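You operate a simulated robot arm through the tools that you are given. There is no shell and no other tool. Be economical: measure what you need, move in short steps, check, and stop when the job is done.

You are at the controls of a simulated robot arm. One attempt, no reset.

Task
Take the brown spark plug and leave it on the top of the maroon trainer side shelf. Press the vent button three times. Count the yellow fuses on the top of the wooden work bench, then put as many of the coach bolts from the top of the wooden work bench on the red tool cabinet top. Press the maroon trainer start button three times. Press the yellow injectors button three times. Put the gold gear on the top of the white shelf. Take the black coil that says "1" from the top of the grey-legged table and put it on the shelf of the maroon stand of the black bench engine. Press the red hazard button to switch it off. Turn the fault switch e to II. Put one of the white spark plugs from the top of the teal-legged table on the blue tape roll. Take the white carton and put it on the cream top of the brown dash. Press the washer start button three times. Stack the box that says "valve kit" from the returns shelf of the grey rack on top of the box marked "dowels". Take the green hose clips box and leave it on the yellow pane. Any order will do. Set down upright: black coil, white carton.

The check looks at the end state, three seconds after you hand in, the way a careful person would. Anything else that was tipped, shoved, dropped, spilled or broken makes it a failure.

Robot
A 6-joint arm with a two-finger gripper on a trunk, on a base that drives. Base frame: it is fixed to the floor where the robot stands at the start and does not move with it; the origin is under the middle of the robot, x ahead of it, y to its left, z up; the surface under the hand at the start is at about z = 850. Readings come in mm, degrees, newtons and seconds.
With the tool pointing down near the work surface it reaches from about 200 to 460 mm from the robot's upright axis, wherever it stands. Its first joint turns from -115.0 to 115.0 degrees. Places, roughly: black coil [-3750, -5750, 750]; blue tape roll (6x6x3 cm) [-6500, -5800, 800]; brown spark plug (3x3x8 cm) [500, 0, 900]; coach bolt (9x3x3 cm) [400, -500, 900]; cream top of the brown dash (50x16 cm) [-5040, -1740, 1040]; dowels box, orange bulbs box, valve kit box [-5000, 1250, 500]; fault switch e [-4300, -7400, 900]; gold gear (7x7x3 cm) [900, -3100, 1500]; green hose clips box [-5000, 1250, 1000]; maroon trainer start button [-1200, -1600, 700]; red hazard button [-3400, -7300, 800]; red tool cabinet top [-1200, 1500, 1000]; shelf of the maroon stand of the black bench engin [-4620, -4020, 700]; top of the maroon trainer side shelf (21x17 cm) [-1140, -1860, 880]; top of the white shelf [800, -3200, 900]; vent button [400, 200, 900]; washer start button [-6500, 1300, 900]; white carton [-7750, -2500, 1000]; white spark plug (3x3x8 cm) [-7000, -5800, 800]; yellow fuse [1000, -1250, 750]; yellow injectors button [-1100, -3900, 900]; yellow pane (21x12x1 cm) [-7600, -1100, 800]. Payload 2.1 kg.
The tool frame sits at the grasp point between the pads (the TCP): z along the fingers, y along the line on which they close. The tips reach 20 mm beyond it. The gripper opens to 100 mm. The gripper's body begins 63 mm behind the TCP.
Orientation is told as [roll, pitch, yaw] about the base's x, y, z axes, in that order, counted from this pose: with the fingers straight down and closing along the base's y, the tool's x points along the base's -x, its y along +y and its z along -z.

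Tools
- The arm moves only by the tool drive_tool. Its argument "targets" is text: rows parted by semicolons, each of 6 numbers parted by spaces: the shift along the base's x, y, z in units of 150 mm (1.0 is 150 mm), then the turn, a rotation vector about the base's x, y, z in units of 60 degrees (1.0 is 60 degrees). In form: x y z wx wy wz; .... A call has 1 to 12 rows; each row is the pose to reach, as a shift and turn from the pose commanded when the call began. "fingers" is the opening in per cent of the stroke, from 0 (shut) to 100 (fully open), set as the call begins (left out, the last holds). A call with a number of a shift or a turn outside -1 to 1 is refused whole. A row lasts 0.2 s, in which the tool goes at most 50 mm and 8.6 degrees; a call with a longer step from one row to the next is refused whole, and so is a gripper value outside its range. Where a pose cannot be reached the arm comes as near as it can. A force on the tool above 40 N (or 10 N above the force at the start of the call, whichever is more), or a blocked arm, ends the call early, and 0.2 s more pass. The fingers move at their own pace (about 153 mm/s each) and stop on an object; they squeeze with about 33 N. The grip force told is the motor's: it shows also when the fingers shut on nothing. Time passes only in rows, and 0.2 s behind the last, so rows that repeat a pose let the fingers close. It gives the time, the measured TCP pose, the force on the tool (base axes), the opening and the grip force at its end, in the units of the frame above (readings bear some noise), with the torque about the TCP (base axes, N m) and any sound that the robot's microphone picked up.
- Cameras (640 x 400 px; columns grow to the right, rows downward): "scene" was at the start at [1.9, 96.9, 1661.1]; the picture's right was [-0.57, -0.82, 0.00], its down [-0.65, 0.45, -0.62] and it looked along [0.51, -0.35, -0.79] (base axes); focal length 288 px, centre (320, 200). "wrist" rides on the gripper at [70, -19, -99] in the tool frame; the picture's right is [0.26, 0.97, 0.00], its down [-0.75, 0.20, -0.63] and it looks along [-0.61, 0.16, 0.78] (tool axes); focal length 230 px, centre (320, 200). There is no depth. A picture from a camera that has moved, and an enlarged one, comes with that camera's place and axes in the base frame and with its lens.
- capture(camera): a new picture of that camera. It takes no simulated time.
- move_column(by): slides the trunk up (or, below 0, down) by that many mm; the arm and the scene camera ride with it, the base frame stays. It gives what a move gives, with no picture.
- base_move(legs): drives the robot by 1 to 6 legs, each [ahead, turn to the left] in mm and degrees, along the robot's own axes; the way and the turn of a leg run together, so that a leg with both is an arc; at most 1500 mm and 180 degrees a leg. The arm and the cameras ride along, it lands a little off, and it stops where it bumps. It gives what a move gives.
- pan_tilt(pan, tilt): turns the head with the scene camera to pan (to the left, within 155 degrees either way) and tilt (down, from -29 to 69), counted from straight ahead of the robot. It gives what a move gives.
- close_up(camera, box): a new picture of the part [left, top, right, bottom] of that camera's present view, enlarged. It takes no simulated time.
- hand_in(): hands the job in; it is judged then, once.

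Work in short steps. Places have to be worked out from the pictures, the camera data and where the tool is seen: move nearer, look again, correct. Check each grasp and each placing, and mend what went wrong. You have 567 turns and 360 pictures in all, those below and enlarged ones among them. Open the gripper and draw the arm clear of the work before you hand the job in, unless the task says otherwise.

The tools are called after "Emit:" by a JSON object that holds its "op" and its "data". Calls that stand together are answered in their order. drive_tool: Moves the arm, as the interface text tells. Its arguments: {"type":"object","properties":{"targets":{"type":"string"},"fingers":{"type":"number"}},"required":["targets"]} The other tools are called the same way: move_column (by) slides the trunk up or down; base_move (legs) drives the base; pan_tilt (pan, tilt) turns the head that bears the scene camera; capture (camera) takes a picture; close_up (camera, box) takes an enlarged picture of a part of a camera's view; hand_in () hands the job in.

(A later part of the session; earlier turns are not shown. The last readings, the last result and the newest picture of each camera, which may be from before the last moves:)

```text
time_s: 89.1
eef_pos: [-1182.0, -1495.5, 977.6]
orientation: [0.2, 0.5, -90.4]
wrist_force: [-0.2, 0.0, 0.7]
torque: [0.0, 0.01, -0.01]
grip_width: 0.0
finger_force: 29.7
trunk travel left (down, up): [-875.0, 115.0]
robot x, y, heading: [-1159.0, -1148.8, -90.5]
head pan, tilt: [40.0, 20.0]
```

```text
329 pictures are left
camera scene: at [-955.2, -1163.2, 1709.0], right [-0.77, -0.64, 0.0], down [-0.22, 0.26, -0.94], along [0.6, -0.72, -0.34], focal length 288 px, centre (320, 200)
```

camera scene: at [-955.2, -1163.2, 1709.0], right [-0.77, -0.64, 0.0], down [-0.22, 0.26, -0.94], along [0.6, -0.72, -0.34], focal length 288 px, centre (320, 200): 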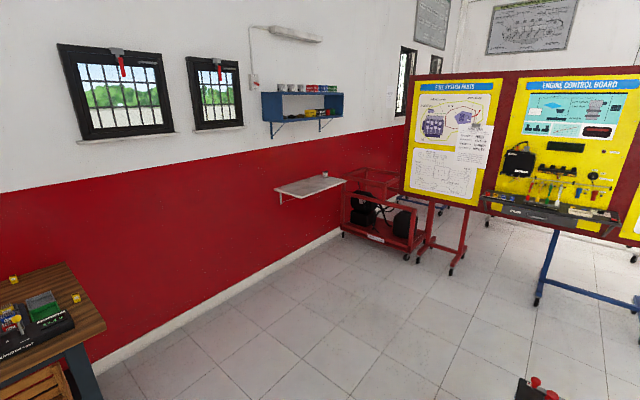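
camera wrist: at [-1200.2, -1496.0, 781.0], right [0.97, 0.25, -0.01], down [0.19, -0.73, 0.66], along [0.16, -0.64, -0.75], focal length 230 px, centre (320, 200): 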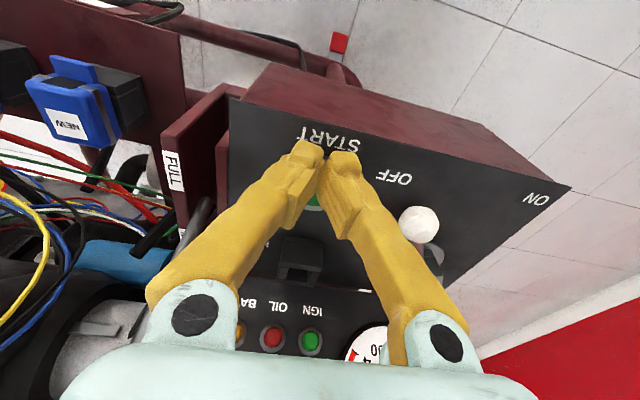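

The white shelf, the blue wall shelf and the engine control board are seen. I zoom on each.

Emit:
{"op": "close_up", "data": {"camera": "scene", "box": [250, 70, 370, 210]}}

Emit:
{"op": "close_up", "data": {"camera": "scene", "box": [480, 130, 640, 240]}}

```text
2.86 times, centred on (310, 140) of scene
camera zoom: at [-955.2, -1163.2, 1709.0], right [-0.77, -0.64, 0.0], down [-0.22, 0.26, -0.94], along [0.6, -0.72, -0.34], focal length 823 px, centre (349, 371)
```

zoom: 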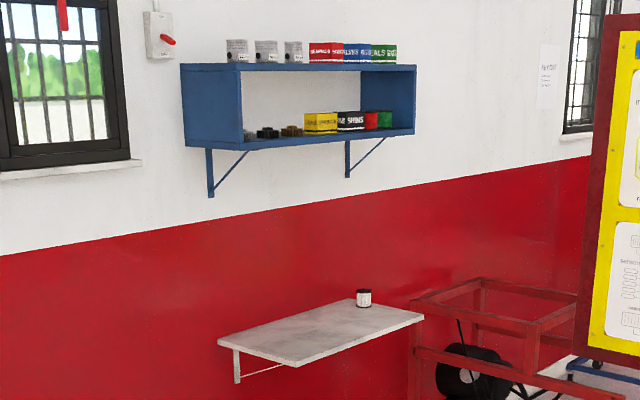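

```text
3.64 times, centred on (560, 185) of scene
camera zoom: at [-955.2, -1163.2, 1709.0], right [-0.77, -0.64, 0.0], down [-0.22, 0.26, -0.94], along [0.6, -0.72, -0.34], focal length 1047 px, centre (-553, 254)
```

zoom: 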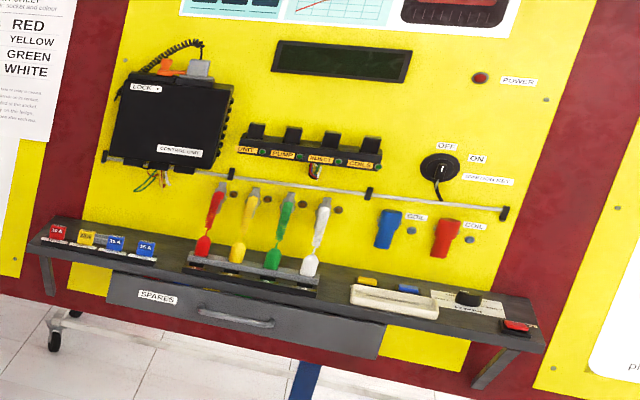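

I'll drive round the trainer by x≈-500 down to y≈-3100 and look at the control board from there.

Emit:
{"op": "base_move", "data": {"legs": [[0, 90.5], [650, 0], [0, -90], [1400, 0], [500, 0]]}}

Emit:
{"op": "pan_tilt", "data": {"pan": -30, "tilt": 35}}

Emit:
{"op": "capture", "data": {"camera": "scene"}}

```text
time_s: 109.4
eef_pos: [-686.7, -3437.5, 976.7]
orientation: [0.2, 0.3, -93.8]
wrist_force: [-0.3, 0.0, 0.0]
torque: [0.03, -0.01, 0.02]
grip_width: 0.0
finger_force: 29.4
trunk travel left (down, up): [-875.0, 115.0]
robot x, y, heading: [-638.4, -3092.6, -93.6]
head pan, tilt: [40.0, 20.0]
```

```text
time_s: 110.8
eef_pos: [-684.3, -3438.1, 977.6]
orientation: [0.2, 0.4, -93.8]
wrist_force: [0.2, 0.0, 0.7]
torque: [-0.03, 0.03, -0.02]
grip_width: 0.0
finger_force: 29.4
trunk travel left (down, up): [-875.0, 115.0]
robot x, y, heading: [-637.2, -3092.5, -93.8]
head pan, tilt: [-30.0, 35.0]
```

```text
326 pictures are left
camera scene: at [-543.1, -3117.2, 1685.2], right [-0.83, 0.56, 0.0], down [0.32, 0.48, -0.82], along [-0.46, -0.68, -0.57], focal length 288 px, centre (320, 200)
```

scene: 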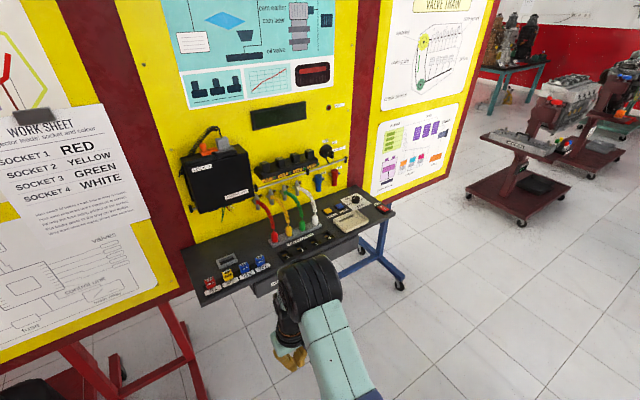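

Emit:
{"op": "close_up", "data": {"camera": "scene", "box": [180, 90, 400, 300]}}

Emit:
{"op": "close_up", "data": {"camera": "scene", "box": [240, 180, 350, 270]}}

```text
1.90 times, centred on (290, 195) of scene
camera zoom: at [-543.1, -3117.2, 1685.2], right [-0.83, 0.56, 0.0], down [0.32, 0.48, -0.82], along [-0.46, -0.68, -0.57], focal length 548 px, centre (377, 210)
```

zoom: 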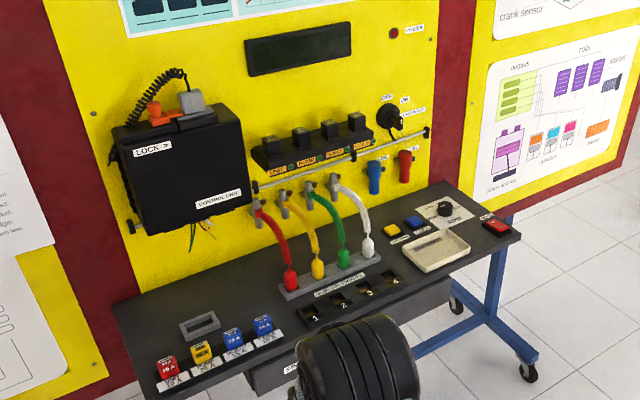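

```text
4.44 times, centred on (295, 225) of scene
camera zoom: at [-543.1, -3117.2, 1685.2], right [-0.83, 0.56, 0.0], down [0.32, 0.48, -0.82], along [-0.46, -0.68, -0.57], focal length 1280 px, centre (431, 89)
```

zoom: 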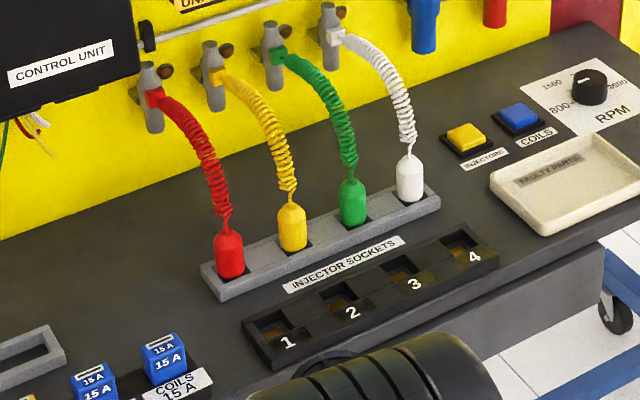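

The yellow injectors button reads about (-1162,-3966,~895); the table's front edge is y≈-3797. I raise the tool and drive to (-1160,-3545) facing -y.

Emit:
{"op": "drive_tool", "data": {"targets": "0 0 0.3 0 0 0; 0 0 0.6 0 0 0; 0 0 0.8 0 0 0; 0 0 0.8 0 0 0"}}

Emit:
{"op": "base_move", "data": {"legs": [[0, -45.3], [680, 0], [0, 49]]}}

Emit:
{"op": "capture", "data": {"camera": "wrist"}}

```text
time_s: 111.8
eef_pos: [-686.7, -3437.5, 1100.1]
orientation: [0.1, 0.5, -93.8]
wrist_force: [0.1, 0.3, 0.1]
torque: [0.06, 0.01, -0.01]
grip_width: 0.0
finger_force: 29.9
trunk travel left (down, up): [-875.0, 115.0]
robot x, y, heading: [-640.7, -3096.8, -93.8]
head pan, tilt: [-30.0, 35.0]
```

```text
time_s: 119.9
eef_pos: [-1178.0, -3890.9, 1099.2]
orientation: [0.2, 0.4, -89.8]
wrist_force: [0.2, 0.6, -0.3]
torque: [0.01, 0.03, 0.01]
grip_width: 0.0
finger_force: 29.7
trunk travel left (down, up): [-875.0, 115.0]
robot x, y, heading: [-1152.0, -3545.1, -89.9]
head pan, tilt: [-30.0, 35.0]
```

```text
323 pictures are left
camera wrist: at [-1196.7, -3821.7, 1200.1], right [0.97, 0.26, 0.0], down [0.2, -0.76, 0.62], along [0.17, -0.6, -0.78], focal length 230 px, centre (320, 200)
```

wrist: 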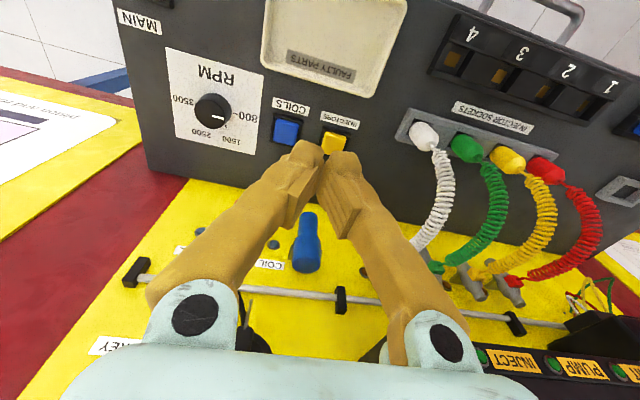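

Button at about (-1140,-3951). I move over it and down to z≈950, then check.

Emit:
{"op": "drive_tool", "data": {"targets": "0.12 -0.2 -0.1 0 0 0; 0.25 -0.4 -0.3 0 0 0; 0.25 -0.4 -0.6 0 0 0; 0.25 -0.4 -0.85 0 0 0; 0.25 -0.4 -0.95 0 0 0; 0.25 -0.4 -0.95 0 0 0"}}

Emit:
{"op": "capture", "data": {"camera": "wrist"}}

```text
time_s: 121.3
eef_pos: [-1139.8, -3952.1, 955.6]
orientation: [0.1, 0.3, -89.9]
wrist_force: [-0.3, -0.1, 1.1]
torque: [0.01, -0.01, 0.0]
grip_width: 0.0
finger_force: 29.6
trunk travel left (down, up): [-875.0, 115.0]
robot x, y, heading: [-1153.1, -3543.4, -90.1]
head pan, tilt: [-30.0, 35.0]
```

```text
322 pictures are left
camera wrist: at [-1159.1, -3883.0, 1055.5], right [0.97, 0.26, 0.0], down [0.2, -0.76, 0.62], along [0.17, -0.6, -0.78], focal length 230 px, centre (320, 200)
```

wrist: 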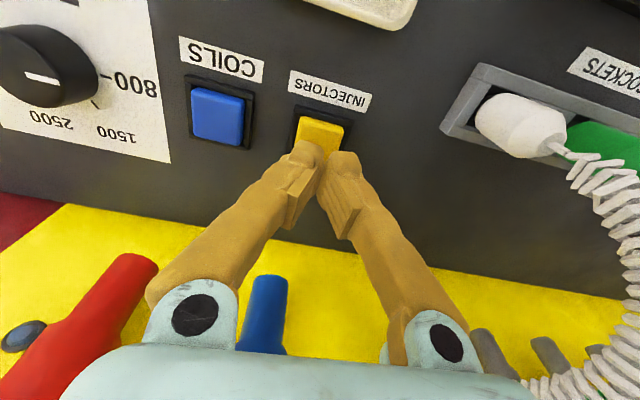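

Aligned. Pressing gently downward.

Emit:
{"op": "drive_tool", "data": {"targets": "0 0.015 -0.12 0 0 0; 0 0.015 -0.2 0 0 0; 0 0.015 -0.24 0 0 0; 0 0.015 -0.27 0 0 0; 0 0.015 -0.3 0 0 0; 0 0.015 -0.33 0 0 0; 0 0.015 -0.36 0 0 0; 0 0.015 -0.39 0 0 0; 0 0.015 -0.42 0 0 0; 0 0.015 -0.45 0 0 0"}}

```text
time_s: 122.5
eef_pos: [-1139.9, -3944.3, 922.8]
orientation: [0.1, -1.5, -89.9]
wrist_force: [-0.3, -9.9, 20.9]
torque: [0.12, 0.07, -0.01]
grip_width: 5.8
finger_force: 29.4
trunk travel left (down, up): [-875.0, 115.0]
robot x, y, heading: [-1152.5, -3546.6, -90.0]
head pan, tilt: [-30.0, 35.0]
heard: click
stopped in row 5: the force on the tool passed its limit at 43 N (the readings are from after the stop); the commanded pose is now the measured one
```

First click. Second press, shifted back 5 mm.

Emit:
{"op": "drive_tool", "data": {"targets": "0 0 0.1 0 0 0; 0 -0.03 0.16 0 0 0; 0 -0.03 0.16 0 0 0; 0 -0.03 0.1 0 0 0; 0 -0.03 0.05 0 0 0; 0 -0.03 0.02 0 0 0; 0 -0.03 0 0 0 0; 0 -0.03 -0.02 0 0 0; 0 -0.03 -0.04 0 0 0"}}

```text
time_s: 124.2
eef_pos: [-1141.5, -3952.5, 923.2]
orientation: [0.2, -1.9, -89.9]
wrist_force: [-1.1, -8.4, 19.2]
torque: [0.09, 0.01, -0.03]
grip_width: 5.7
finger_force: 29.5
trunk travel left (down, up): [-875.0, 115.0]
robot x, y, heading: [-1150.3, -3546.2, -89.9]
head pan, tilt: [-30.0, 35.0]
heard: click
stopped in row 8: the force on the tool passed its limit at 42 N (the readings are from after the stop); the commanded pose is now the measured one
```

Second click. Third press.

Emit:
{"op": "drive_tool", "data": {"targets": "0 0 0.1 0 0 0; 0 0.01 0.16 0 0 0; 0 0.01 0.16 0 0 0; 0 0.01 0.1 0 0 0; 0 0.01 0.05 0 0 0; 0 0.01 0.02 0 0 0; 0 0.01 0 0 0 0; 0 0.01 -0.02 0 0 0; 0 0.01 -0.04 0 0 0"}}

```text
time_s: 126.0
eef_pos: [-1139.9, -3954.3, 922.7]
orientation: [0.3, -2.3, -90.0]
wrist_force: [-0.3, -8.2, 19.0]
torque: [0.0, -0.01, -0.01]
grip_width: 5.8
finger_force: 29.2
trunk travel left (down, up): [-875.0, 115.0]
robot x, y, heading: [-1150.1, -3542.1, -90.1]
head pan, tilt: [-30.0, 35.0]
heard: click
stopped in row 8: the force on the tool passed its limit at 42 N (the readings are from after the stop); the commanded pose is now the measured one
```

Three clicks. I lift, back off, and go towards the wall shelf with the gear.

Emit:
{"op": "drive_tool", "data": {"targets": "0 0 0.2 0 0 0; 0 0 0.5 0.02 0 0; 0 0 0.8 0.035 0 0; 0 0.1 1 0.035 0 0; 0 0.4 1 0.035 0 0; 0 0.6 1 0.035 0 0; 0 0.6 1 0.035 0 0"}}

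Emit:
{"op": "base_move", "data": {"legs": [[-250, 0], [0, 97.5], [1250, 0], [0, -7.5]]}}

Emit:
{"op": "pan_tilt", "data": {"pan": 0, "tilt": 15}}

Emit:
{"op": "capture", "data": {"camera": "scene"}}

```text
time_s: 126.8
eef_pos: [-1140.5, -3960.6, 1013.3]
orientation: [0.0, 2.4, -90.0]
wrist_force: [0.6, -0.4, -0.2]
torque: [0.05, 0.02, 0.01]
grip_width: 0.2
finger_force: 29.1
trunk travel left (down, up): [-875.0, 115.0]
robot x, y, heading: [-1150.8, -3543.6, -90.0]
head pan, tilt: [-30.0, 35.0]
stopped in row 3: the force on the tool passed its limit at 96 N (the readings are from after the stop); the commanded pose is now the measured one
```

```text
time_s: 139.3
eef_pos: [487.2, -3074.7, 1015.7]
orientation: [-0.1, 2.0, 1.7]
wrist_force: [-0.1, -0.6, 0.1]
torque: [0.03, -0.01, -0.02]
grip_width: 0.0
finger_force: 29.8
trunk travel left (down, up): [-875.0, 115.0]
robot x, y, heading: [78.5, -3097.3, 1.7]
head pan, tilt: [-30.0, 35.0]
```

```text
time_s: 140.2
eef_pos: [488.9, -3074.9, 1016.4]
orientation: [0.1, 2.0, 1.6]
wrist_force: [0.3, 0.7, 0.5]
torque: [-0.01, -0.03, 0.0]
grip_width: 0.1
finger_force: 29.6
trunk travel left (down, up): [-875.0, 115.0]
robot x, y, heading: [78.9, -3096.8, 1.8]
head pan, tilt: [0.0, 15.0]
```

```text
321 pictures are left
camera scene: at [109.6, -2956.2, 1717.2], right [0.03, -1.0, 0.0], down [-0.26, -0.01, -0.97], along [0.97, 0.03, -0.26], focal length 288 px, centre (320, 200)
```

scene: 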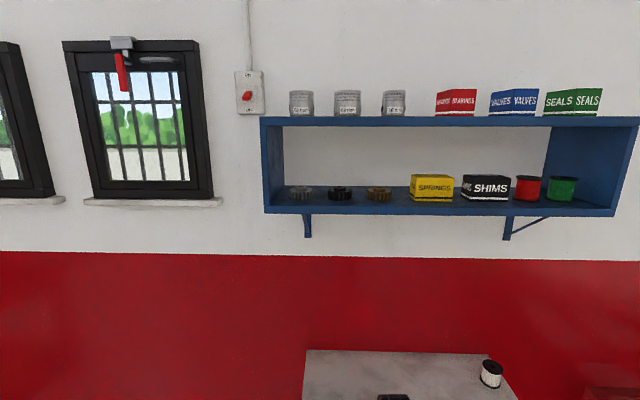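

A 96 N jolt happened while lifting near the board; I must check whether anything there was disturbed.

Emit:
{"op": "pan_tilt", "data": {"pan": -145, "tilt": 25}}

Emit:
{"op": "capture", "data": {"camera": "scene"}}

```text
time_s: 142.5
eef_pos: [489.0, -3073.8, 1016.7]
orientation: [0.0, 2.1, 1.6]
wrist_force: [-0.2, -0.8, -0.4]
torque: [0.0, 0.06, 0.0]
grip_width: 0.1
finger_force: 29.4
trunk travel left (down, up): [-875.0, 115.0]
robot x, y, heading: [78.5, -3098.7, 1.8]
head pan, tilt: [-145.0, 25.0]
```

```text
320 pictures are left
camera scene: at [-57.6, -3013.8, 1701.0], right [-0.6, 0.8, 0.0], down [0.34, 0.25, -0.91], along [-0.73, -0.54, -0.42], focal length 288 px, centre (320, 200)
```

scene: 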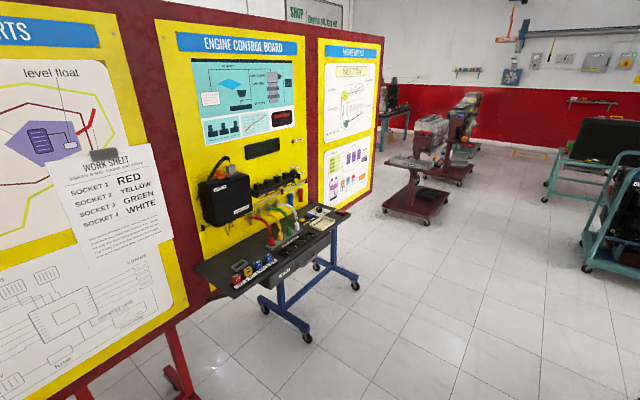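

Emit:
{"op": "close_up", "data": {"camera": "scene", "box": [190, 140, 360, 300]}}

```text
2.50 times, centred on (275, 220) of scene
camera zoom: at [-57.6, -3013.8, 1701.0], right [-0.6, 0.8, 0.0], down [0.34, 0.25, -0.91], along [-0.73, -0.54, -0.42], focal length 720 px, centre (432, 150)
```

zoom: 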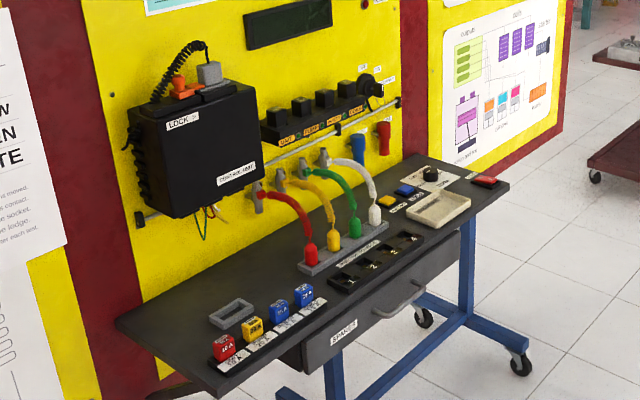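

Everything on the board hangs as before. Back to the gear: I raise the trunk fully and look at the shelf from the front.

Emit:
{"op": "move_column", "data": {"by": 114}}

Emit:
{"op": "pan_tilt", "data": {"pan": 0, "tilt": 15}}

Emit:
{"op": "close_up", "data": {"camera": "scene", "box": [240, 80, 480, 250]}}

Emit:
{"op": "pan_tilt", "data": {"pan": 0, "tilt": 50}}

Emit:
{"op": "capture", "data": {"camera": "scene"}}

```text
time_s: 144.0
eef_pos: [488.2, -3074.5, 1130.5]
orientation: [-0.1, 2.1, 1.5]
wrist_force: [-0.1, 0.1, 0.3]
torque: [0.0, -0.02, -0.01]
grip_width: 0.1
finger_force: 29.2
trunk travel left (down, up): [-989.0, 1.0]
robot x, y, heading: [82.8, -3095.1, 1.7]
head pan, tilt: [-145.0, 25.0]
```

```text
time_s: 146.3
eef_pos: [489.2, -3074.3, 1129.9]
orientation: [0.0, 2.1, 1.7]
wrist_force: [-0.7, -0.8, 0.3]
torque: [0.0, 0.04, 0.0]
grip_width: 0.4
finger_force: 30.0
trunk travel left (down, up): [-989.0, 1.0]
robot x, y, heading: [77.4, -3096.2, 1.4]
head pan, tilt: [0.0, 15.0]
```

```text
2.35 times, centred on (360, 165) of scene
camera zoom: at [109.7, -2956.0, 1831.2], right [0.03, -1.0, 0.0], down [-0.26, -0.01, -0.97], along [0.97, 0.03, -0.26], focal length 678 px, centre (226, 282)
```

zoom: 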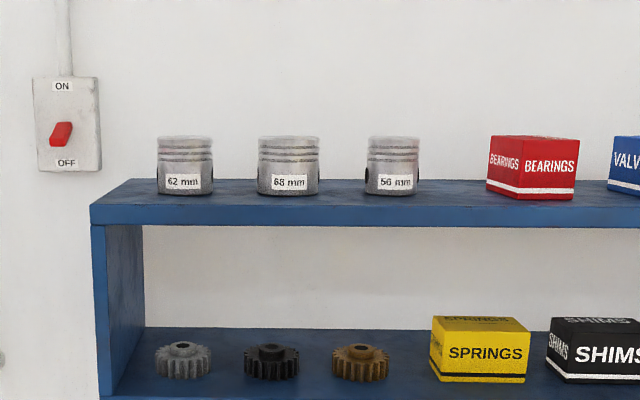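

```text
time_s: 147.3
eef_pos: [488.2, -3074.0, 1131.3]
orientation: [0.0, 2.0, 1.6]
wrist_force: [-0.7, 0.0, 0.0]
torque: [-0.01, -0.03, 0.0]
grip_width: 0.0
finger_force: 30.0
trunk travel left (down, up): [-989.0, 1.0]
robot x, y, heading: [78.6, -3098.8, 1.9]
head pan, tilt: [0.0, 50.0]
```

```text
317 pictures are left
camera scene: at [93.1, -2956.4, 1777.6], right [0.03, -1.0, 0.0], down [-0.77, -0.02, -0.64], along [0.64, 0.02, -0.77], focal length 288 px, centre (320, 200)
```

scene: 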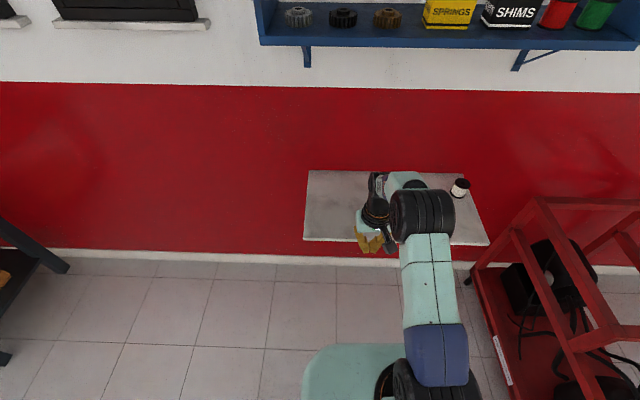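

Triangulated: gold gear centre ≈(865,-3092,1532), shelf front ≈x 800. I pitch the tool to 30° below level and raise it, fingers open to 86%, at this standoff.

Emit:
{"op": "drive_tool", "data": {"targets": "-0.08 0 0.12 0 -0.13 0; -0.16 0 0.24 0 -0.26 0; -0.24 0 0.36 0 -0.39 0; -0.32 0 0.5 0 -0.52 0; -0.4 0 0.62 0 -0.65 0; -0.48 0 0.75 0 -0.78 0; -0.56 0 0.88 0 -0.9 0; -0.6 0 0.98 0 -1 0; -0.6 0 0.98 0 -1 0", "fingers": 86}}

Emit:
{"op": "drive_tool", "data": {"targets": "0 0 0.3 0 0 0; 0 0 0.6 0 0 0; 0 0 0.9 0 0 0; 0 0 1 0 0 0; 0 0 1 0 0 0"}}

Emit:
{"op": "drive_tool", "data": {"targets": "0 0 0.3 0 0 0; 0 0 0.6 0 0 0; 0 0 0.8 0 0 0; 0 0 0.8 0 0 0"}}

```text
time_s: 149.3
eef_pos: [488.3, -3061.0, 1303.3]
orientation: [-2.3, -57.9, 2.9]
wrist_force: [0.2, -0.1, -0.1]
torque: [0.01, 0.03, -0.01]
grip_width: 86.0
finger_force: 0.1
out of reach, approached as far as the arm can: row 4, 5, 6, 7, 8, 9
trunk travel left (down, up): [-989.0, 1.0]
robot x, y, heading: [77.2, -3099.0, 1.7]
head pan, tilt: [0.0, 50.0]
```

```text
time_s: 150.5
eef_pos: [486.2, -3057.6, 1455.7]
orientation: [-2.5, -57.9, 2.9]
wrist_force: [1.0, 0.3, -0.5]
torque: [0.0, 0.01, 0.02]
grip_width: 85.8
finger_force: 0.0
out of reach, approached as far as the arm can: row 3, 4, 5
trunk travel left (down, up): [-989.0, 1.0]
robot x, y, heading: [77.8, -3098.6, 1.6]
head pan, tilt: [0.0, 50.0]
```

```text
time_s: 151.5
eef_pos: [490.5, -3057.1, 1577.3]
orientation: [-2.5, -57.9, 2.9]
wrist_force: [0.4, 0.8, -0.4]
torque: [-0.01, 0.01, 0.0]
grip_width: 86.1
finger_force: 0.1
trunk travel left (down, up): [-989.0, 1.0]
robot x, y, heading: [79.9, -3098.5, 1.7]
head pan, tilt: [0.0, 50.0]
```

Tool is at 32° below level, z 1577, 410 mm ahead of the axis. I straighten the heading and advance 250 mm, then look through the wrist camera.

Emit:
{"op": "base_move", "data": {"legs": [[0, -1.7], [250, 0]]}}

Emit:
{"op": "capture", "data": {"camera": "wrist"}}

Emit:
{"op": "pan_tilt", "data": {"pan": -10, "tilt": 25}}

Emit:
{"op": "capture", "data": {"camera": "scene"}}

```text
time_s: 153.7
eef_pos: [739.6, -3069.2, 1578.6]
orientation: [-2.6, -58.1, 1.2]
wrist_force: [-0.5, 0.6, 0.0]
torque: [0.02, 0.04, 0.03]
grip_width: 86.0
finger_force: 0.1
trunk travel left (down, up): [-989.0, 1.0]
robot x, y, heading: [336.1, -3097.5, -0.4]
head pan, tilt: [0.0, 50.0]
```

```text
316 pictures are left
camera wrist: at [618.9, -3086.1, 1573.5], right [-0.12, 0.96, -0.24], down [-0.13, 0.23, 0.96], along [0.98, 0.15, 0.1], focal length 230 px, centre (320, 200)
```

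wrist: 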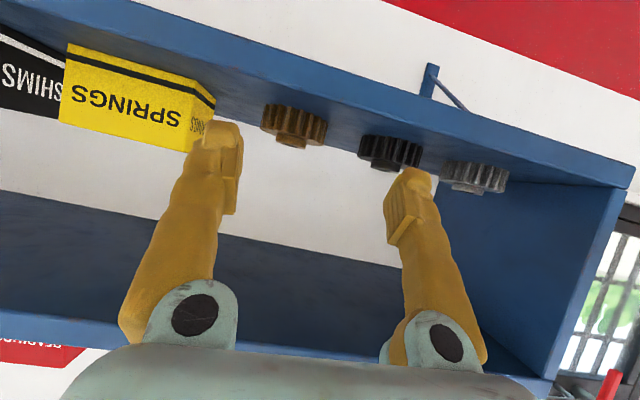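

```text
time_s: 154.6
eef_pos: [745.4, -3068.9, 1576.8]
orientation: [-2.5, -57.8, 1.2]
wrist_force: [1.3, -0.6, -0.6]
torque: [-0.01, 0.03, 0.02]
grip_width: 85.8
finger_force: 0.1
trunk travel left (down, up): [-989.0, 1.0]
robot x, y, heading: [335.0, -3096.5, -0.3]
head pan, tilt: [-10.0, 25.0]
```

```text
315 pictures are left
camera scene: at [365.2, -2973.2, 1814.9], right [-0.18, -0.98, 0.0], down [-0.42, 0.07, -0.91], along [0.89, -0.16, -0.42], focal length 288 px, centre (320, 200)
```

scene: 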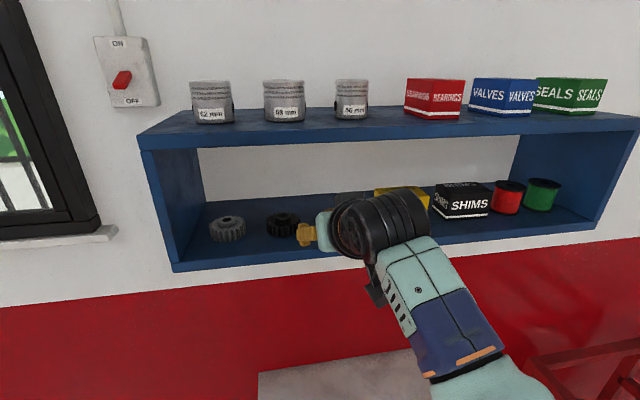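

Gold gear confirmed at (865,-3094,1530). I align y and z in front of the shelf, then push forward slowly.

Emit:
{"op": "drive_tool", "data": {"targets": "0 -0.08 -0.1 0 0 0; 0 -0.16 -0.22 0 0 0; 0 -0.16 -0.22 0 0 0"}}

Emit:
{"op": "drive_tool", "data": {"targets": "0.13 0 0 0 0 0; 0.27 0 0 0 0 0; 0.4 0 0 0 0 0; 0.4 0 0 0 0 0"}}

Emit:
{"op": "capture", "data": {"camera": "wrist"}}

```text
time_s: 155.4
eef_pos: [743.0, -3092.3, 1545.8]
orientation: [-2.6, -57.9, 1.2]
wrist_force: [0.8, 0.1, 0.1]
torque: [0.01, -0.01, 0.0]
grip_width: 86.2
finger_force: 0.1
trunk travel left (down, up): [-989.0, 1.0]
robot x, y, heading: [331.6, -3098.8, -0.2]
head pan, tilt: [-10.0, 25.0]
```

```text
time_s: 156.4
eef_pos: [803.2, -3093.6, 1544.1]
orientation: [-2.5, -58.0, 1.2]
wrist_force: [-0.6, -0.2, 0.0]
torque: [-0.01, 0.04, 0.01]
grip_width: 86.0
finger_force: 0.2
trunk travel left (down, up): [-989.0, 1.0]
robot x, y, heading: [330.2, -3097.7, -0.3]
head pan, tilt: [-10.0, 25.0]
```

```text
314 pictures are left
camera wrist: at [682.5, -3109.4, 1539.3], right [-0.12, 0.96, -0.24], down [-0.13, 0.23, 0.97], along [0.98, 0.15, 0.1], focal length 230 px, centre (320, 200)
```

wrist: 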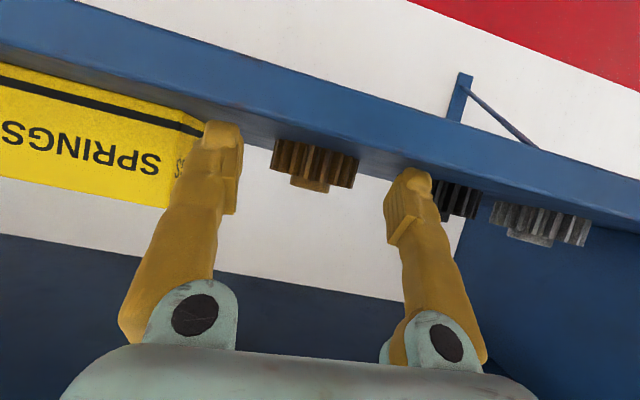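

The shelf lip seems a bit higher (~1522) than thought, so I raise 7 mm and continue forward to x≈857.

Emit:
{"op": "drive_tool", "data": {"targets": "0 0 0.05 0 0 0; 0.12 0 0.05 0 0 0; 0.24 0 0.05 0 0 0; 0.36 0 0.05 0 0 0; 0.36 0 0.05 0 0 0"}}

Emit:
{"op": "capture", "data": {"camera": "wrist"}}

Emit:
{"op": "close_up", "data": {"camera": "scene", "box": [180, 160, 460, 280]}}

```text
time_s: 157.6
eef_pos: [857.6, -3090.8, 1552.9]
orientation: [-2.6, -58.0, 1.2]
wrist_force: [0.3, -0.2, 0.5]
torque: [0.0, 0.01, -0.02]
grip_width: 86.1
finger_force: 0.3
trunk travel left (down, up): [-989.0, 1.0]
robot x, y, heading: [335.0, -3097.7, -0.4]
head pan, tilt: [-10.0, 25.0]
```

```text
313 pictures are left
camera wrist: at [737.1, -3108.5, 1547.9], right [-0.12, 0.96, -0.24], down [-0.13, 0.23, 0.97], along [0.98, 0.15, 0.1], focal length 230 px, centre (320, 200)
```

wrist: 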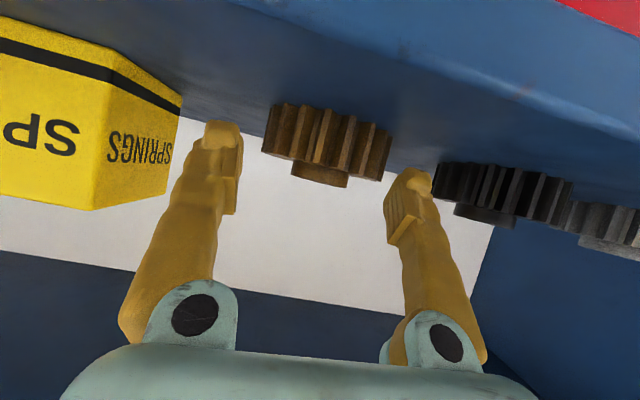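

```text
2.29 times, centred on (320, 220) of scene
camera zoom: at [363.6, -2973.3, 1815.0], right [-0.18, -0.98, 0.0], down [-0.42, 0.07, -0.91], along [0.89, -0.16, -0.42], focal length 658 px, centre (320, 154)
```

zoom: 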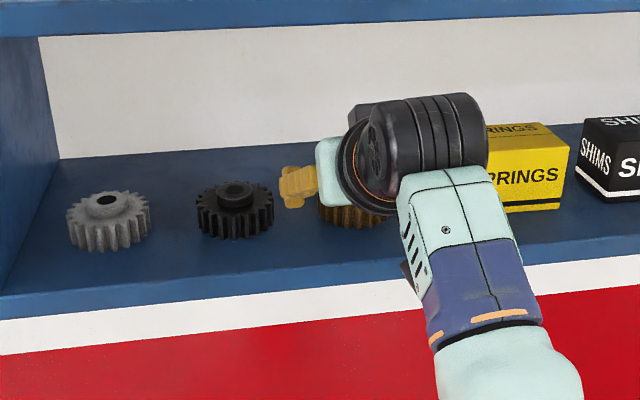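

Gear is centred between the fingers; the pads are a bit high, so I lower 7 mm and close.

Emit:
{"op": "drive_tool", "data": {"targets": "0.02 0 -0.025 0 0 0; 0.03 0 -0.05 0 0 0; 0.03 0 -0.05 0 0 0"}}

Emit:
{"op": "drive_tool", "data": {"targets": "0 0 0 0 0 0; 0 0 0 0 0 0; 0 0 0 0 0 0", "fingers": 0}}

Emit:
{"op": "capture", "data": {"camera": "wrist"}}

```text
time_s: 158.4
eef_pos: [862.4, -3092.4, 1545.2]
orientation: [-2.6, -58.0, 1.1]
wrist_force: [0.9, -0.1, 0.7]
torque: [0.0, 0.01, 0.02]
grip_width: 86.2
finger_force: 0.1
trunk travel left (down, up): [-989.0, 1.0]
robot x, y, heading: [337.1, -3099.4, -0.3]
head pan, tilt: [-10.0, 25.0]
```

```text
time_s: 159.2
eef_pos: [863.0, -3093.1, 1546.5]
orientation: [-2.6, -57.8, 1.2]
wrist_force: [0.5, 0.0, 0.9]
torque: [0.06, -0.03, 0.02]
grip_width: 63.7
finger_force: 33.6
trunk travel left (down, up): [-989.0, 1.0]
robot x, y, heading: [329.4, -3095.4, -0.2]
head pan, tilt: [-10.0, 25.0]
```

```text
311 pictures are left
camera wrist: at [741.9, -3109.2, 1540.0], right [-0.12, 0.96, -0.24], down [-0.13, 0.23, 0.97], along [0.98, 0.15, 0.1], focal length 230 px, centre (320, 200)
```

wrist: 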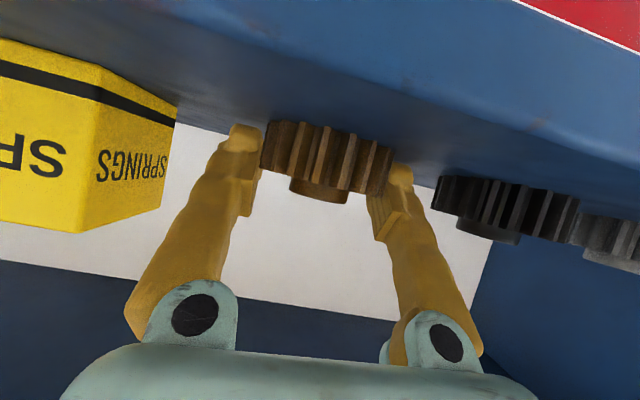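

Gripped at 64 mm. I lift 25 mm and draw straight back out of the shelf.

Emit:
{"op": "drive_tool", "data": {"targets": "0 0 0.06 0 0 0; 0 0 0.12 0 0 0; 0 0 0.18 0 0 0; -0.1 0 0.2 0 0 0; -0.25 0 0.2 0 0 0; -0.4 0 0.2 0 0 0; -0.6 0 0.2 0 0 0; -0.8 0 0.2 0 0 0; -0.8 0 0.2 0 0 0"}}

Emit:
{"op": "capture", "data": {"camera": "wrist"}}

```text
time_s: 161.2
eef_pos: [743.4, -3093.5, 1574.5]
orientation: [-2.6, -57.8, 1.2]
wrist_force: [-0.6, 0.4, -0.3]
torque: [0.0, 0.0, 0.02]
grip_width: 0.1
finger_force: 29.3
out of reach, approached as far as the arm can: row 2, 3, 4
trunk travel left (down, up): [-989.0, 1.0]
robot x, y, heading: [333.3, -3094.0, -0.0]
head pan, tilt: [-10.0, 25.0]
```

```text
310 pictures are left
camera wrist: at [622.1, -3110.2, 1570.1], right [-0.12, 0.96, -0.24], down [-0.13, 0.23, 0.97], along [0.98, 0.15, 0.1], focal length 230 px, centre (320, 200)
```

wrist: 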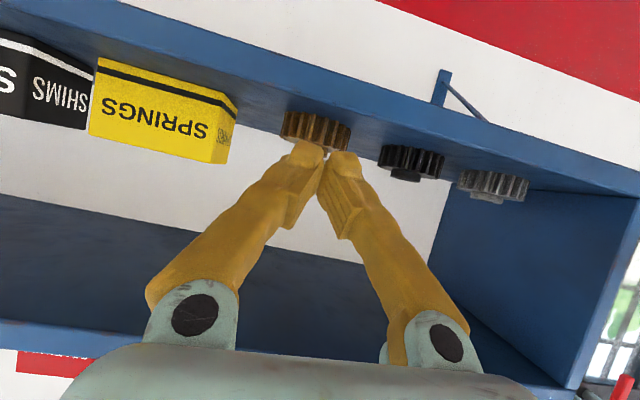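

The gear slipped out (it was pinched short of its middle) and now stands at about (838,-3096). I advance the base 30 mm, reopen and look again.

Emit:
{"op": "drive_tool", "data": {"targets": "0 0 0 0 0 0; 0 0 0 0 0 0; 0 0 0 0 0 0", "fingers": 90}}

Emit:
{"op": "base_move", "data": {"legs": [[30, 0]]}}

Emit:
{"op": "capture", "data": {"camera": "wrist"}}

```text
time_s: 162.0
eef_pos: [743.6, -3093.7, 1575.6]
orientation: [-2.7, -57.9, 1.2]
wrist_force: [-0.4, -0.3, -0.4]
torque: [0.01, -0.03, 0.0]
grip_width: 89.9
finger_force: 0.0
trunk travel left (down, up): [-989.0, 1.0]
robot x, y, heading: [334.4, -3101.5, -0.1]
head pan, tilt: [-10.0, 25.0]
```

```text
time_s: 162.8
eef_pos: [762.5, -3094.0, 1577.5]
orientation: [-2.6, -58.2, 1.2]
wrist_force: [0.1, 0.3, -0.1]
torque: [0.0, -0.01, 0.0]
grip_width: 90.1
finger_force: 0.2
trunk travel left (down, up): [-989.0, 1.0]
robot x, y, heading: [362.7, -3095.6, -0.7]
head pan, tilt: [-10.0, 25.0]
```

```text
309 pictures are left
camera wrist: at [643.0, -3110.4, 1572.0], right [-0.12, 0.96, -0.24], down [-0.14, 0.23, 0.96], along [0.98, 0.15, 0.11], focal length 230 px, centre (320, 200)
```

wrist: 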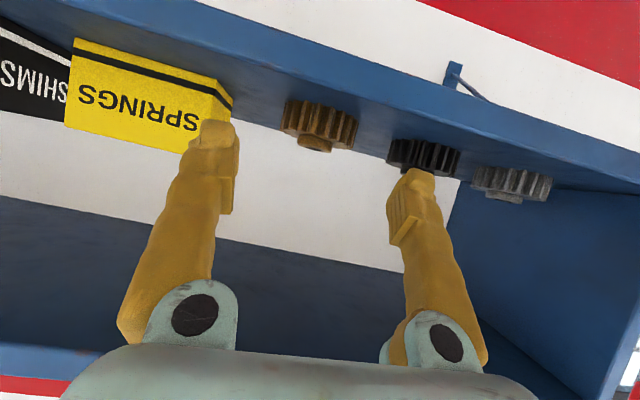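

Emit:
{"op": "close_up", "data": {"camera": "scene", "box": [180, 160, 460, 280]}}

```text
2.29 times, centred on (320, 220) of scene
camera zoom: at [384.0, -2973.3, 1815.2], right [-0.18, -0.98, 0.0], down [-0.41, 0.07, -0.91], along [0.89, -0.16, -0.42], focal length 658 px, centre (320, 154)
```

zoom: 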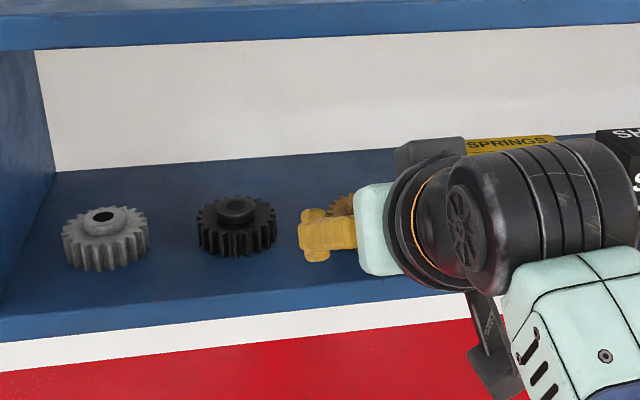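

Gear is at about x≈857, y≈-3096. This time I go deeper (x≈869) and lower (z≈1541) before closing.

Emit:
{"op": "drive_tool", "data": {"targets": "0 -0.015 -0.12 0 0 0; 0 -0.015 -0.22 0 0 0; 0.18 -0.015 -0.22 0 0 0; 0.36 -0.015 -0.22 0 0 0; 0.54 -0.015 -0.23 0 0 0; 0.71 -0.015 -0.24 0 0 0; 0.71 -0.015 -0.24 0 0 0"}}

Emit:
{"op": "capture", "data": {"camera": "wrist"}}

```text
time_s: 164.4
eef_pos: [877.5, -3099.4, 1539.8]
orientation: [-2.5, -58.0, 1.1]
wrist_force: [-3.0, -1.5, 3.0]
torque: [0.2, 0.03, 0.11]
grip_width: 90.2
finger_force: 0.5
trunk travel left (down, up): [-989.0, 1.0]
robot x, y, heading: [363.9, -3096.9, -0.4]
head pan, tilt: [-10.0, 25.0]
```

```text
307 pictures are left
camera wrist: at [757.0, -3115.4, 1535.1], right [-0.12, 0.96, -0.24], down [-0.13, 0.23, 0.96], along [0.98, 0.15, 0.1], focal length 230 px, centre (320, 200)
```

wrist: 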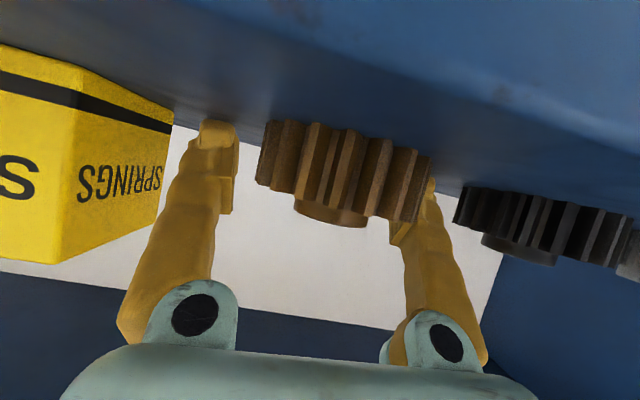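

The gear is now well inside the fingers, slightly nearer the +y finger. I shift 5 mm and close.

Emit:
{"op": "drive_tool", "data": {"targets": "0 0.035 0 0 0 0; 0 0.035 0 0 0 0"}}

Emit:
{"op": "drive_tool", "data": {"targets": "0 0 0 0 0 0; 0 0 0 0 0 0; 0 0 0 0 0 0; 0 0 0 0 0 0", "fingers": 0}}

Emit:
{"op": "drive_tool", "data": {"targets": "0 0 0.03 0 0 0; 0 0 0.06 0 0 0; 0 0 0.1 0 0 0; 0 0 0.1 0 0 0"}}

Emit:
{"op": "capture", "data": {"camera": "wrist"}}

```text
time_s: 165.0
eef_pos: [878.2, -3096.7, 1540.7]
orientation: [-2.3, -58.1, 1.0]
wrist_force: [-0.2, -4.8, 7.7]
torque: [0.3, -0.04, 0.0]
grip_width: 86.8
finger_force: 0.1
trunk travel left (down, up): [-989.0, 1.0]
robot x, y, heading: [362.6, -3097.3, -0.1]
head pan, tilt: [-10.0, 25.0]
```

```text
time_s: 166.0
eef_pos: [875.8, -3090.2, 1541.3]
orientation: [-2.5, -58.2, 1.3]
wrist_force: [1.5, 1.6, 19.4]
torque: [0.81, 0.19, -0.01]
grip_width: 66.5
finger_force: 33.5
trunk travel left (down, up): [-989.0, 1.0]
robot x, y, heading: [366.2, -3095.1, -0.4]
head pan, tilt: [-10.0, 25.0]
```

```text
time_s: 167.0
eef_pos: [880.8, -3091.5, 1553.1]
orientation: [-2.7, -57.8, 1.2]
wrist_force: [-0.1, 0.0, -4.1]
torque: [0.0, -0.09, 0.01]
grip_width: 66.6
finger_force: 33.3
trunk travel left (down, up): [-989.0, 1.0]
robot x, y, heading: [360.3, -3100.1, 0.2]
head pan, tilt: [-10.0, 25.0]
```

```text
306 pictures are left
camera wrist: at [759.0, -3107.0, 1548.6], right [-0.12, 0.96, -0.24], down [-0.13, 0.23, 0.97], along [0.98, 0.15, 0.1], focal length 230 px, centre (320, 200)
```

wrist: 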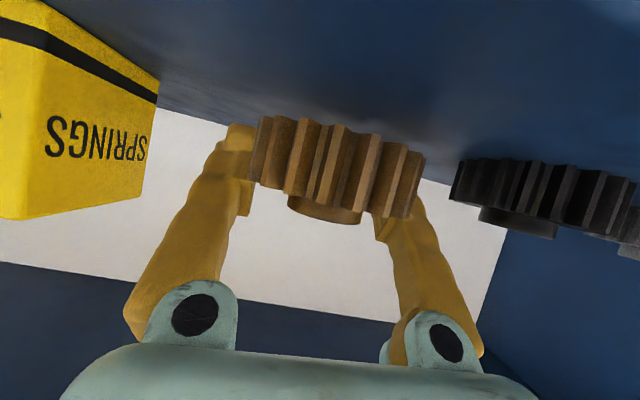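

The gear is held and lifted. I draw back out of the shelf.

Emit:
{"op": "drive_tool", "data": {"targets": "-0.05 0 0.03 0 0 0; -0.15 0 0.06 0 0 0; -0.3 0 0.08 0 0 0; -0.45 0 0.08 0 0 0; -0.6 0 0.08 0 0 0; -0.75 0 0.08 0 0 0; -0.75 0 0.08 0 0 0"}}

Emit:
{"op": "base_move", "data": {"legs": [[-150, 0]]}}

Emit:
{"op": "capture", "data": {"camera": "wrist"}}

Emit:
{"op": "pan_tilt", "data": {"pan": 0, "tilt": 50}}

Emit:
{"op": "capture", "data": {"camera": "scene"}}

```text
time_s: 168.6
eef_pos: [768.1, -3090.7, 1566.5]
orientation: [-2.6, -57.9, 1.1]
wrist_force: [0.3, -0.6, -3.6]
torque: [-0.01, -0.1, 0.0]
grip_width: 66.3
finger_force: 33.0
trunk travel left (down, up): [-989.0, 1.0]
robot x, y, heading: [358.8, -3095.9, -0.2]
head pan, tilt: [-10.0, 25.0]
```

```text
time_s: 170.0
eef_pos: [643.0, -3090.8, 1559.5]
orientation: [-2.5, -57.1, 1.1]
wrist_force: [-0.9, 0.0, -0.6]
torque: [0.02, -0.12, -0.06]
grip_width: 0.0
finger_force: 29.9
trunk travel left (down, up): [-989.0, 1.0]
robot x, y, heading: [217.0, -3093.7, -0.2]
head pan, tilt: [-10.0, 25.0]
```

```text
305 pictures are left
camera wrist: at [521.8, -3106.4, 1556.1], right [-0.12, 0.96, -0.24], down [-0.12, 0.23, 0.97], along [0.99, 0.15, 0.08], focal length 230 px, centre (320, 200)
```

wrist: 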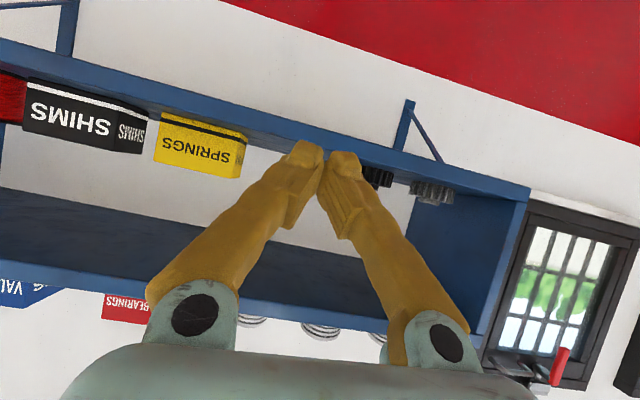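

```text
time_s: 170.8
eef_pos: [643.1, -3091.8, 1557.9]
orientation: [-2.5, -57.0, 1.0]
wrist_force: [-0.5, 0.2, -0.3]
torque: [0.0, 0.04, -0.02]
grip_width: 0.2
finger_force: 29.4
trunk travel left (down, up): [-989.0, 1.0]
robot x, y, heading: [214.3, -3096.7, -0.0]
head pan, tilt: [0.0, 50.0]
```

```text
304 pictures are left
camera scene: at [243.4, -2957.0, 1777.4], right [0.0, -1.0, 0.0], down [-0.77, 0.0, -0.64], along [0.64, 0.0, -0.77], focal length 288 px, centre (320, 200)
```

scene: 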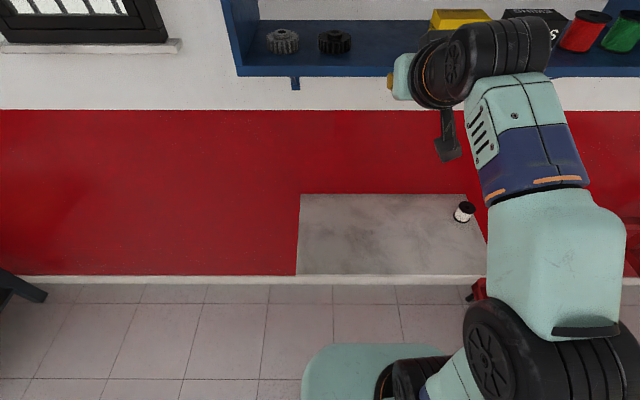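

The gear slipped out during the base move. I search for where it landed.

Emit:
{"op": "pan_tilt", "data": {"pan": -15, "tilt": 69}}

Emit:
{"op": "capture", "data": {"camera": "scene"}}

Emit:
{"op": "pan_tilt", "data": {"pan": -30, "tilt": 20}}

Emit:
{"op": "capture", "data": {"camera": "scene"}}

```text
time_s: 171.7
eef_pos: [633.1, -3090.3, 1561.4]
orientation: [-2.6, -57.5, 1.2]
wrist_force: [-1.0, -0.3, 0.8]
torque: [0.03, 0.01, 0.01]
grip_width: 0.2
finger_force: 29.6
trunk travel left (down, up): [-989.0, 1.0]
robot x, y, heading: [219.6, -3097.5, -0.3]
head pan, tilt: [-15.0, 68.8]
```

```text
303 pictures are left
camera scene: at [210.0, -2971.5, 1755.6], right [-0.26, -0.97, 0.0], down [-0.9, 0.24, -0.36], along [0.35, -0.09, -0.93], focal length 288 px, centre (320, 200)
```

scene: 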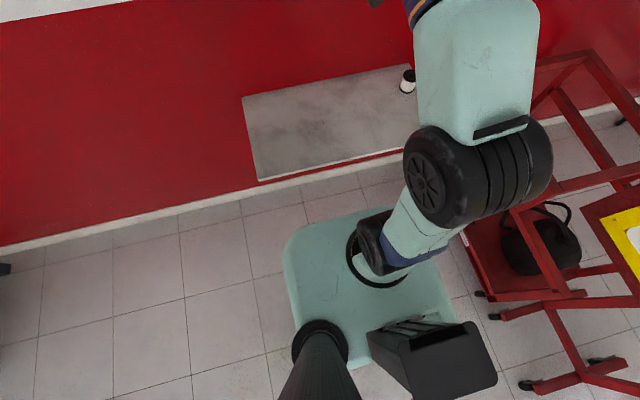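

```text
time_s: 172.8
eef_pos: [634.5, -3090.3, 1563.0]
orientation: [-2.5, -57.5, 1.1]
wrist_force: [-1.4, 0.8, 0.7]
torque: [-0.02, -0.01, -0.04]
grip_width: 0.0
finger_force: 29.1
trunk travel left (down, up): [-989.0, 1.0]
robot x, y, heading: [216.0, -3094.4, -0.2]
head pan, tilt: [-30.0, 20.0]
```

```text
302 pictures are left
camera scene: at [237.3, -3003.5, 1823.0], right [-0.5, -0.86, 0.0], down [-0.3, 0.17, -0.94], along [0.81, -0.47, -0.34], focal length 288 px, centre (320, 200)
```

scene: 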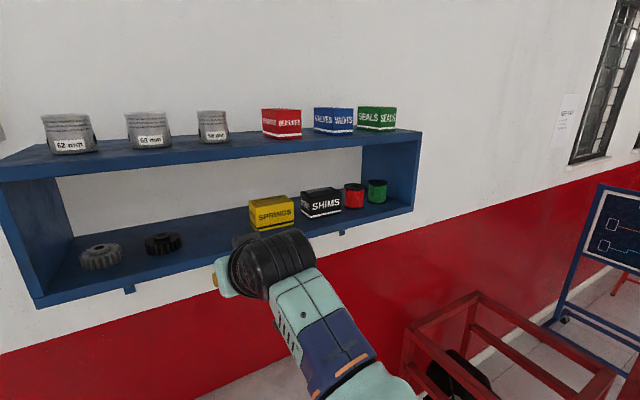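

Not visible yet. I look with the head in other directions before moving the base.

Emit:
{"op": "pan_tilt", "data": {"pan": 30, "tilt": 55}}

Emit:
{"op": "capture", "data": {"camera": "scene"}}

Emit:
{"op": "pan_tilt", "data": {"pan": -90, "tilt": 60}}

Emit:
{"op": "capture", "data": {"camera": "scene"}}

Emit:
{"op": "pan_tilt", "data": {"pan": 100, "tilt": 55}}

Emit:
{"op": "capture", "data": {"camera": "scene"}}

```text
time_s: 174.1
eef_pos: [633.7, -3091.2, 1562.8]
orientation: [-2.5, -57.4, 1.1]
wrist_force: [0.3, 0.4, 0.7]
torque: [0.01, -0.03, -0.04]
grip_width: 0.0
finger_force: 29.7
trunk travel left (down, up): [-989.0, 1.0]
robot x, y, heading: [215.4, -3097.7, -0.3]
head pan, tilt: [30.0, 55.0]
```

```text
301 pictures are left
camera scene: at [219.0, -2921.1, 1771.0], right [0.5, -0.87, 0.0], down [-0.71, -0.41, -0.57], along [0.5, 0.29, -0.82], focal length 288 px, centre (320, 200)
```

scene: 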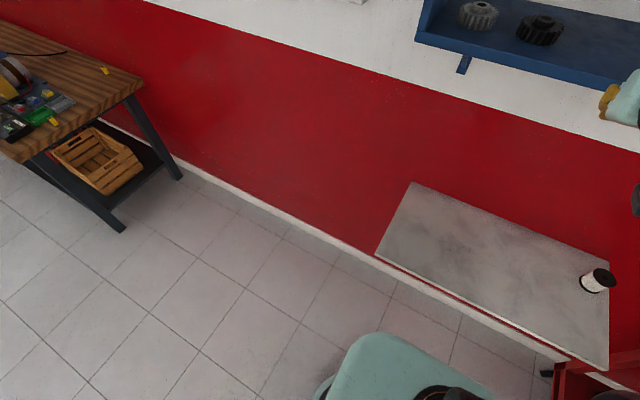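

```text
time_s: 176.1
eef_pos: [633.2, -3091.1, 1562.0]
orientation: [-2.6, -57.5, 1.1]
wrist_force: [-0.3, 0.0, 0.3]
torque: [0.0, -0.02, 0.03]
grip_width: 0.0
finger_force: 29.7
trunk travel left (down, up): [-989.0, 1.0]
robot x, y, heading: [216.1, -3097.9, -0.4]
head pan, tilt: [-90.0, 60.0]
```

```text
300 pictures are left
camera scene: at [156.3, -3023.5, 1764.9], right [-1.0, 0.0, 0.0], down [0.0, 0.87, -0.5], along [0.0, -0.5, -0.87], focal length 288 px, centre (320, 200)
```

scene: 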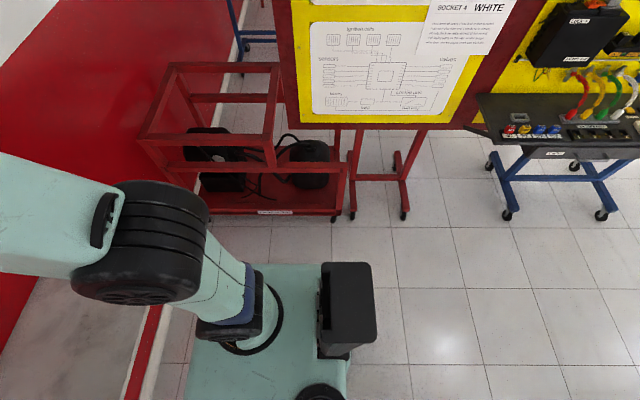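

```text
time_s: 178.9
eef_pos: [634.2, -3091.0, 1562.1]
orientation: [-2.6, -57.3, 1.2]
wrist_force: [0.3, 0.0, -0.5]
torque: [0.0, -0.01, 0.0]
grip_width: 0.0
finger_force: 29.7
trunk travel left (down, up): [-989.0, 1.0]
robot x, y, heading: [216.4, -3097.3, -0.3]
head pan, tilt: [100.0, 55.0]
```

```text
299 pictures are left
camera scene: at [144.1, -2885.7, 1771.0], right [0.99, 0.17, 0.0], down [0.14, -0.81, -0.57], along [-0.1, 0.56, -0.82], focal length 288 px, centre (320, 200)
```

scene: 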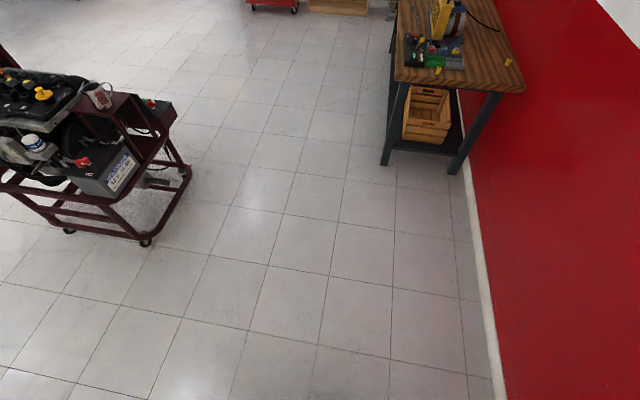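

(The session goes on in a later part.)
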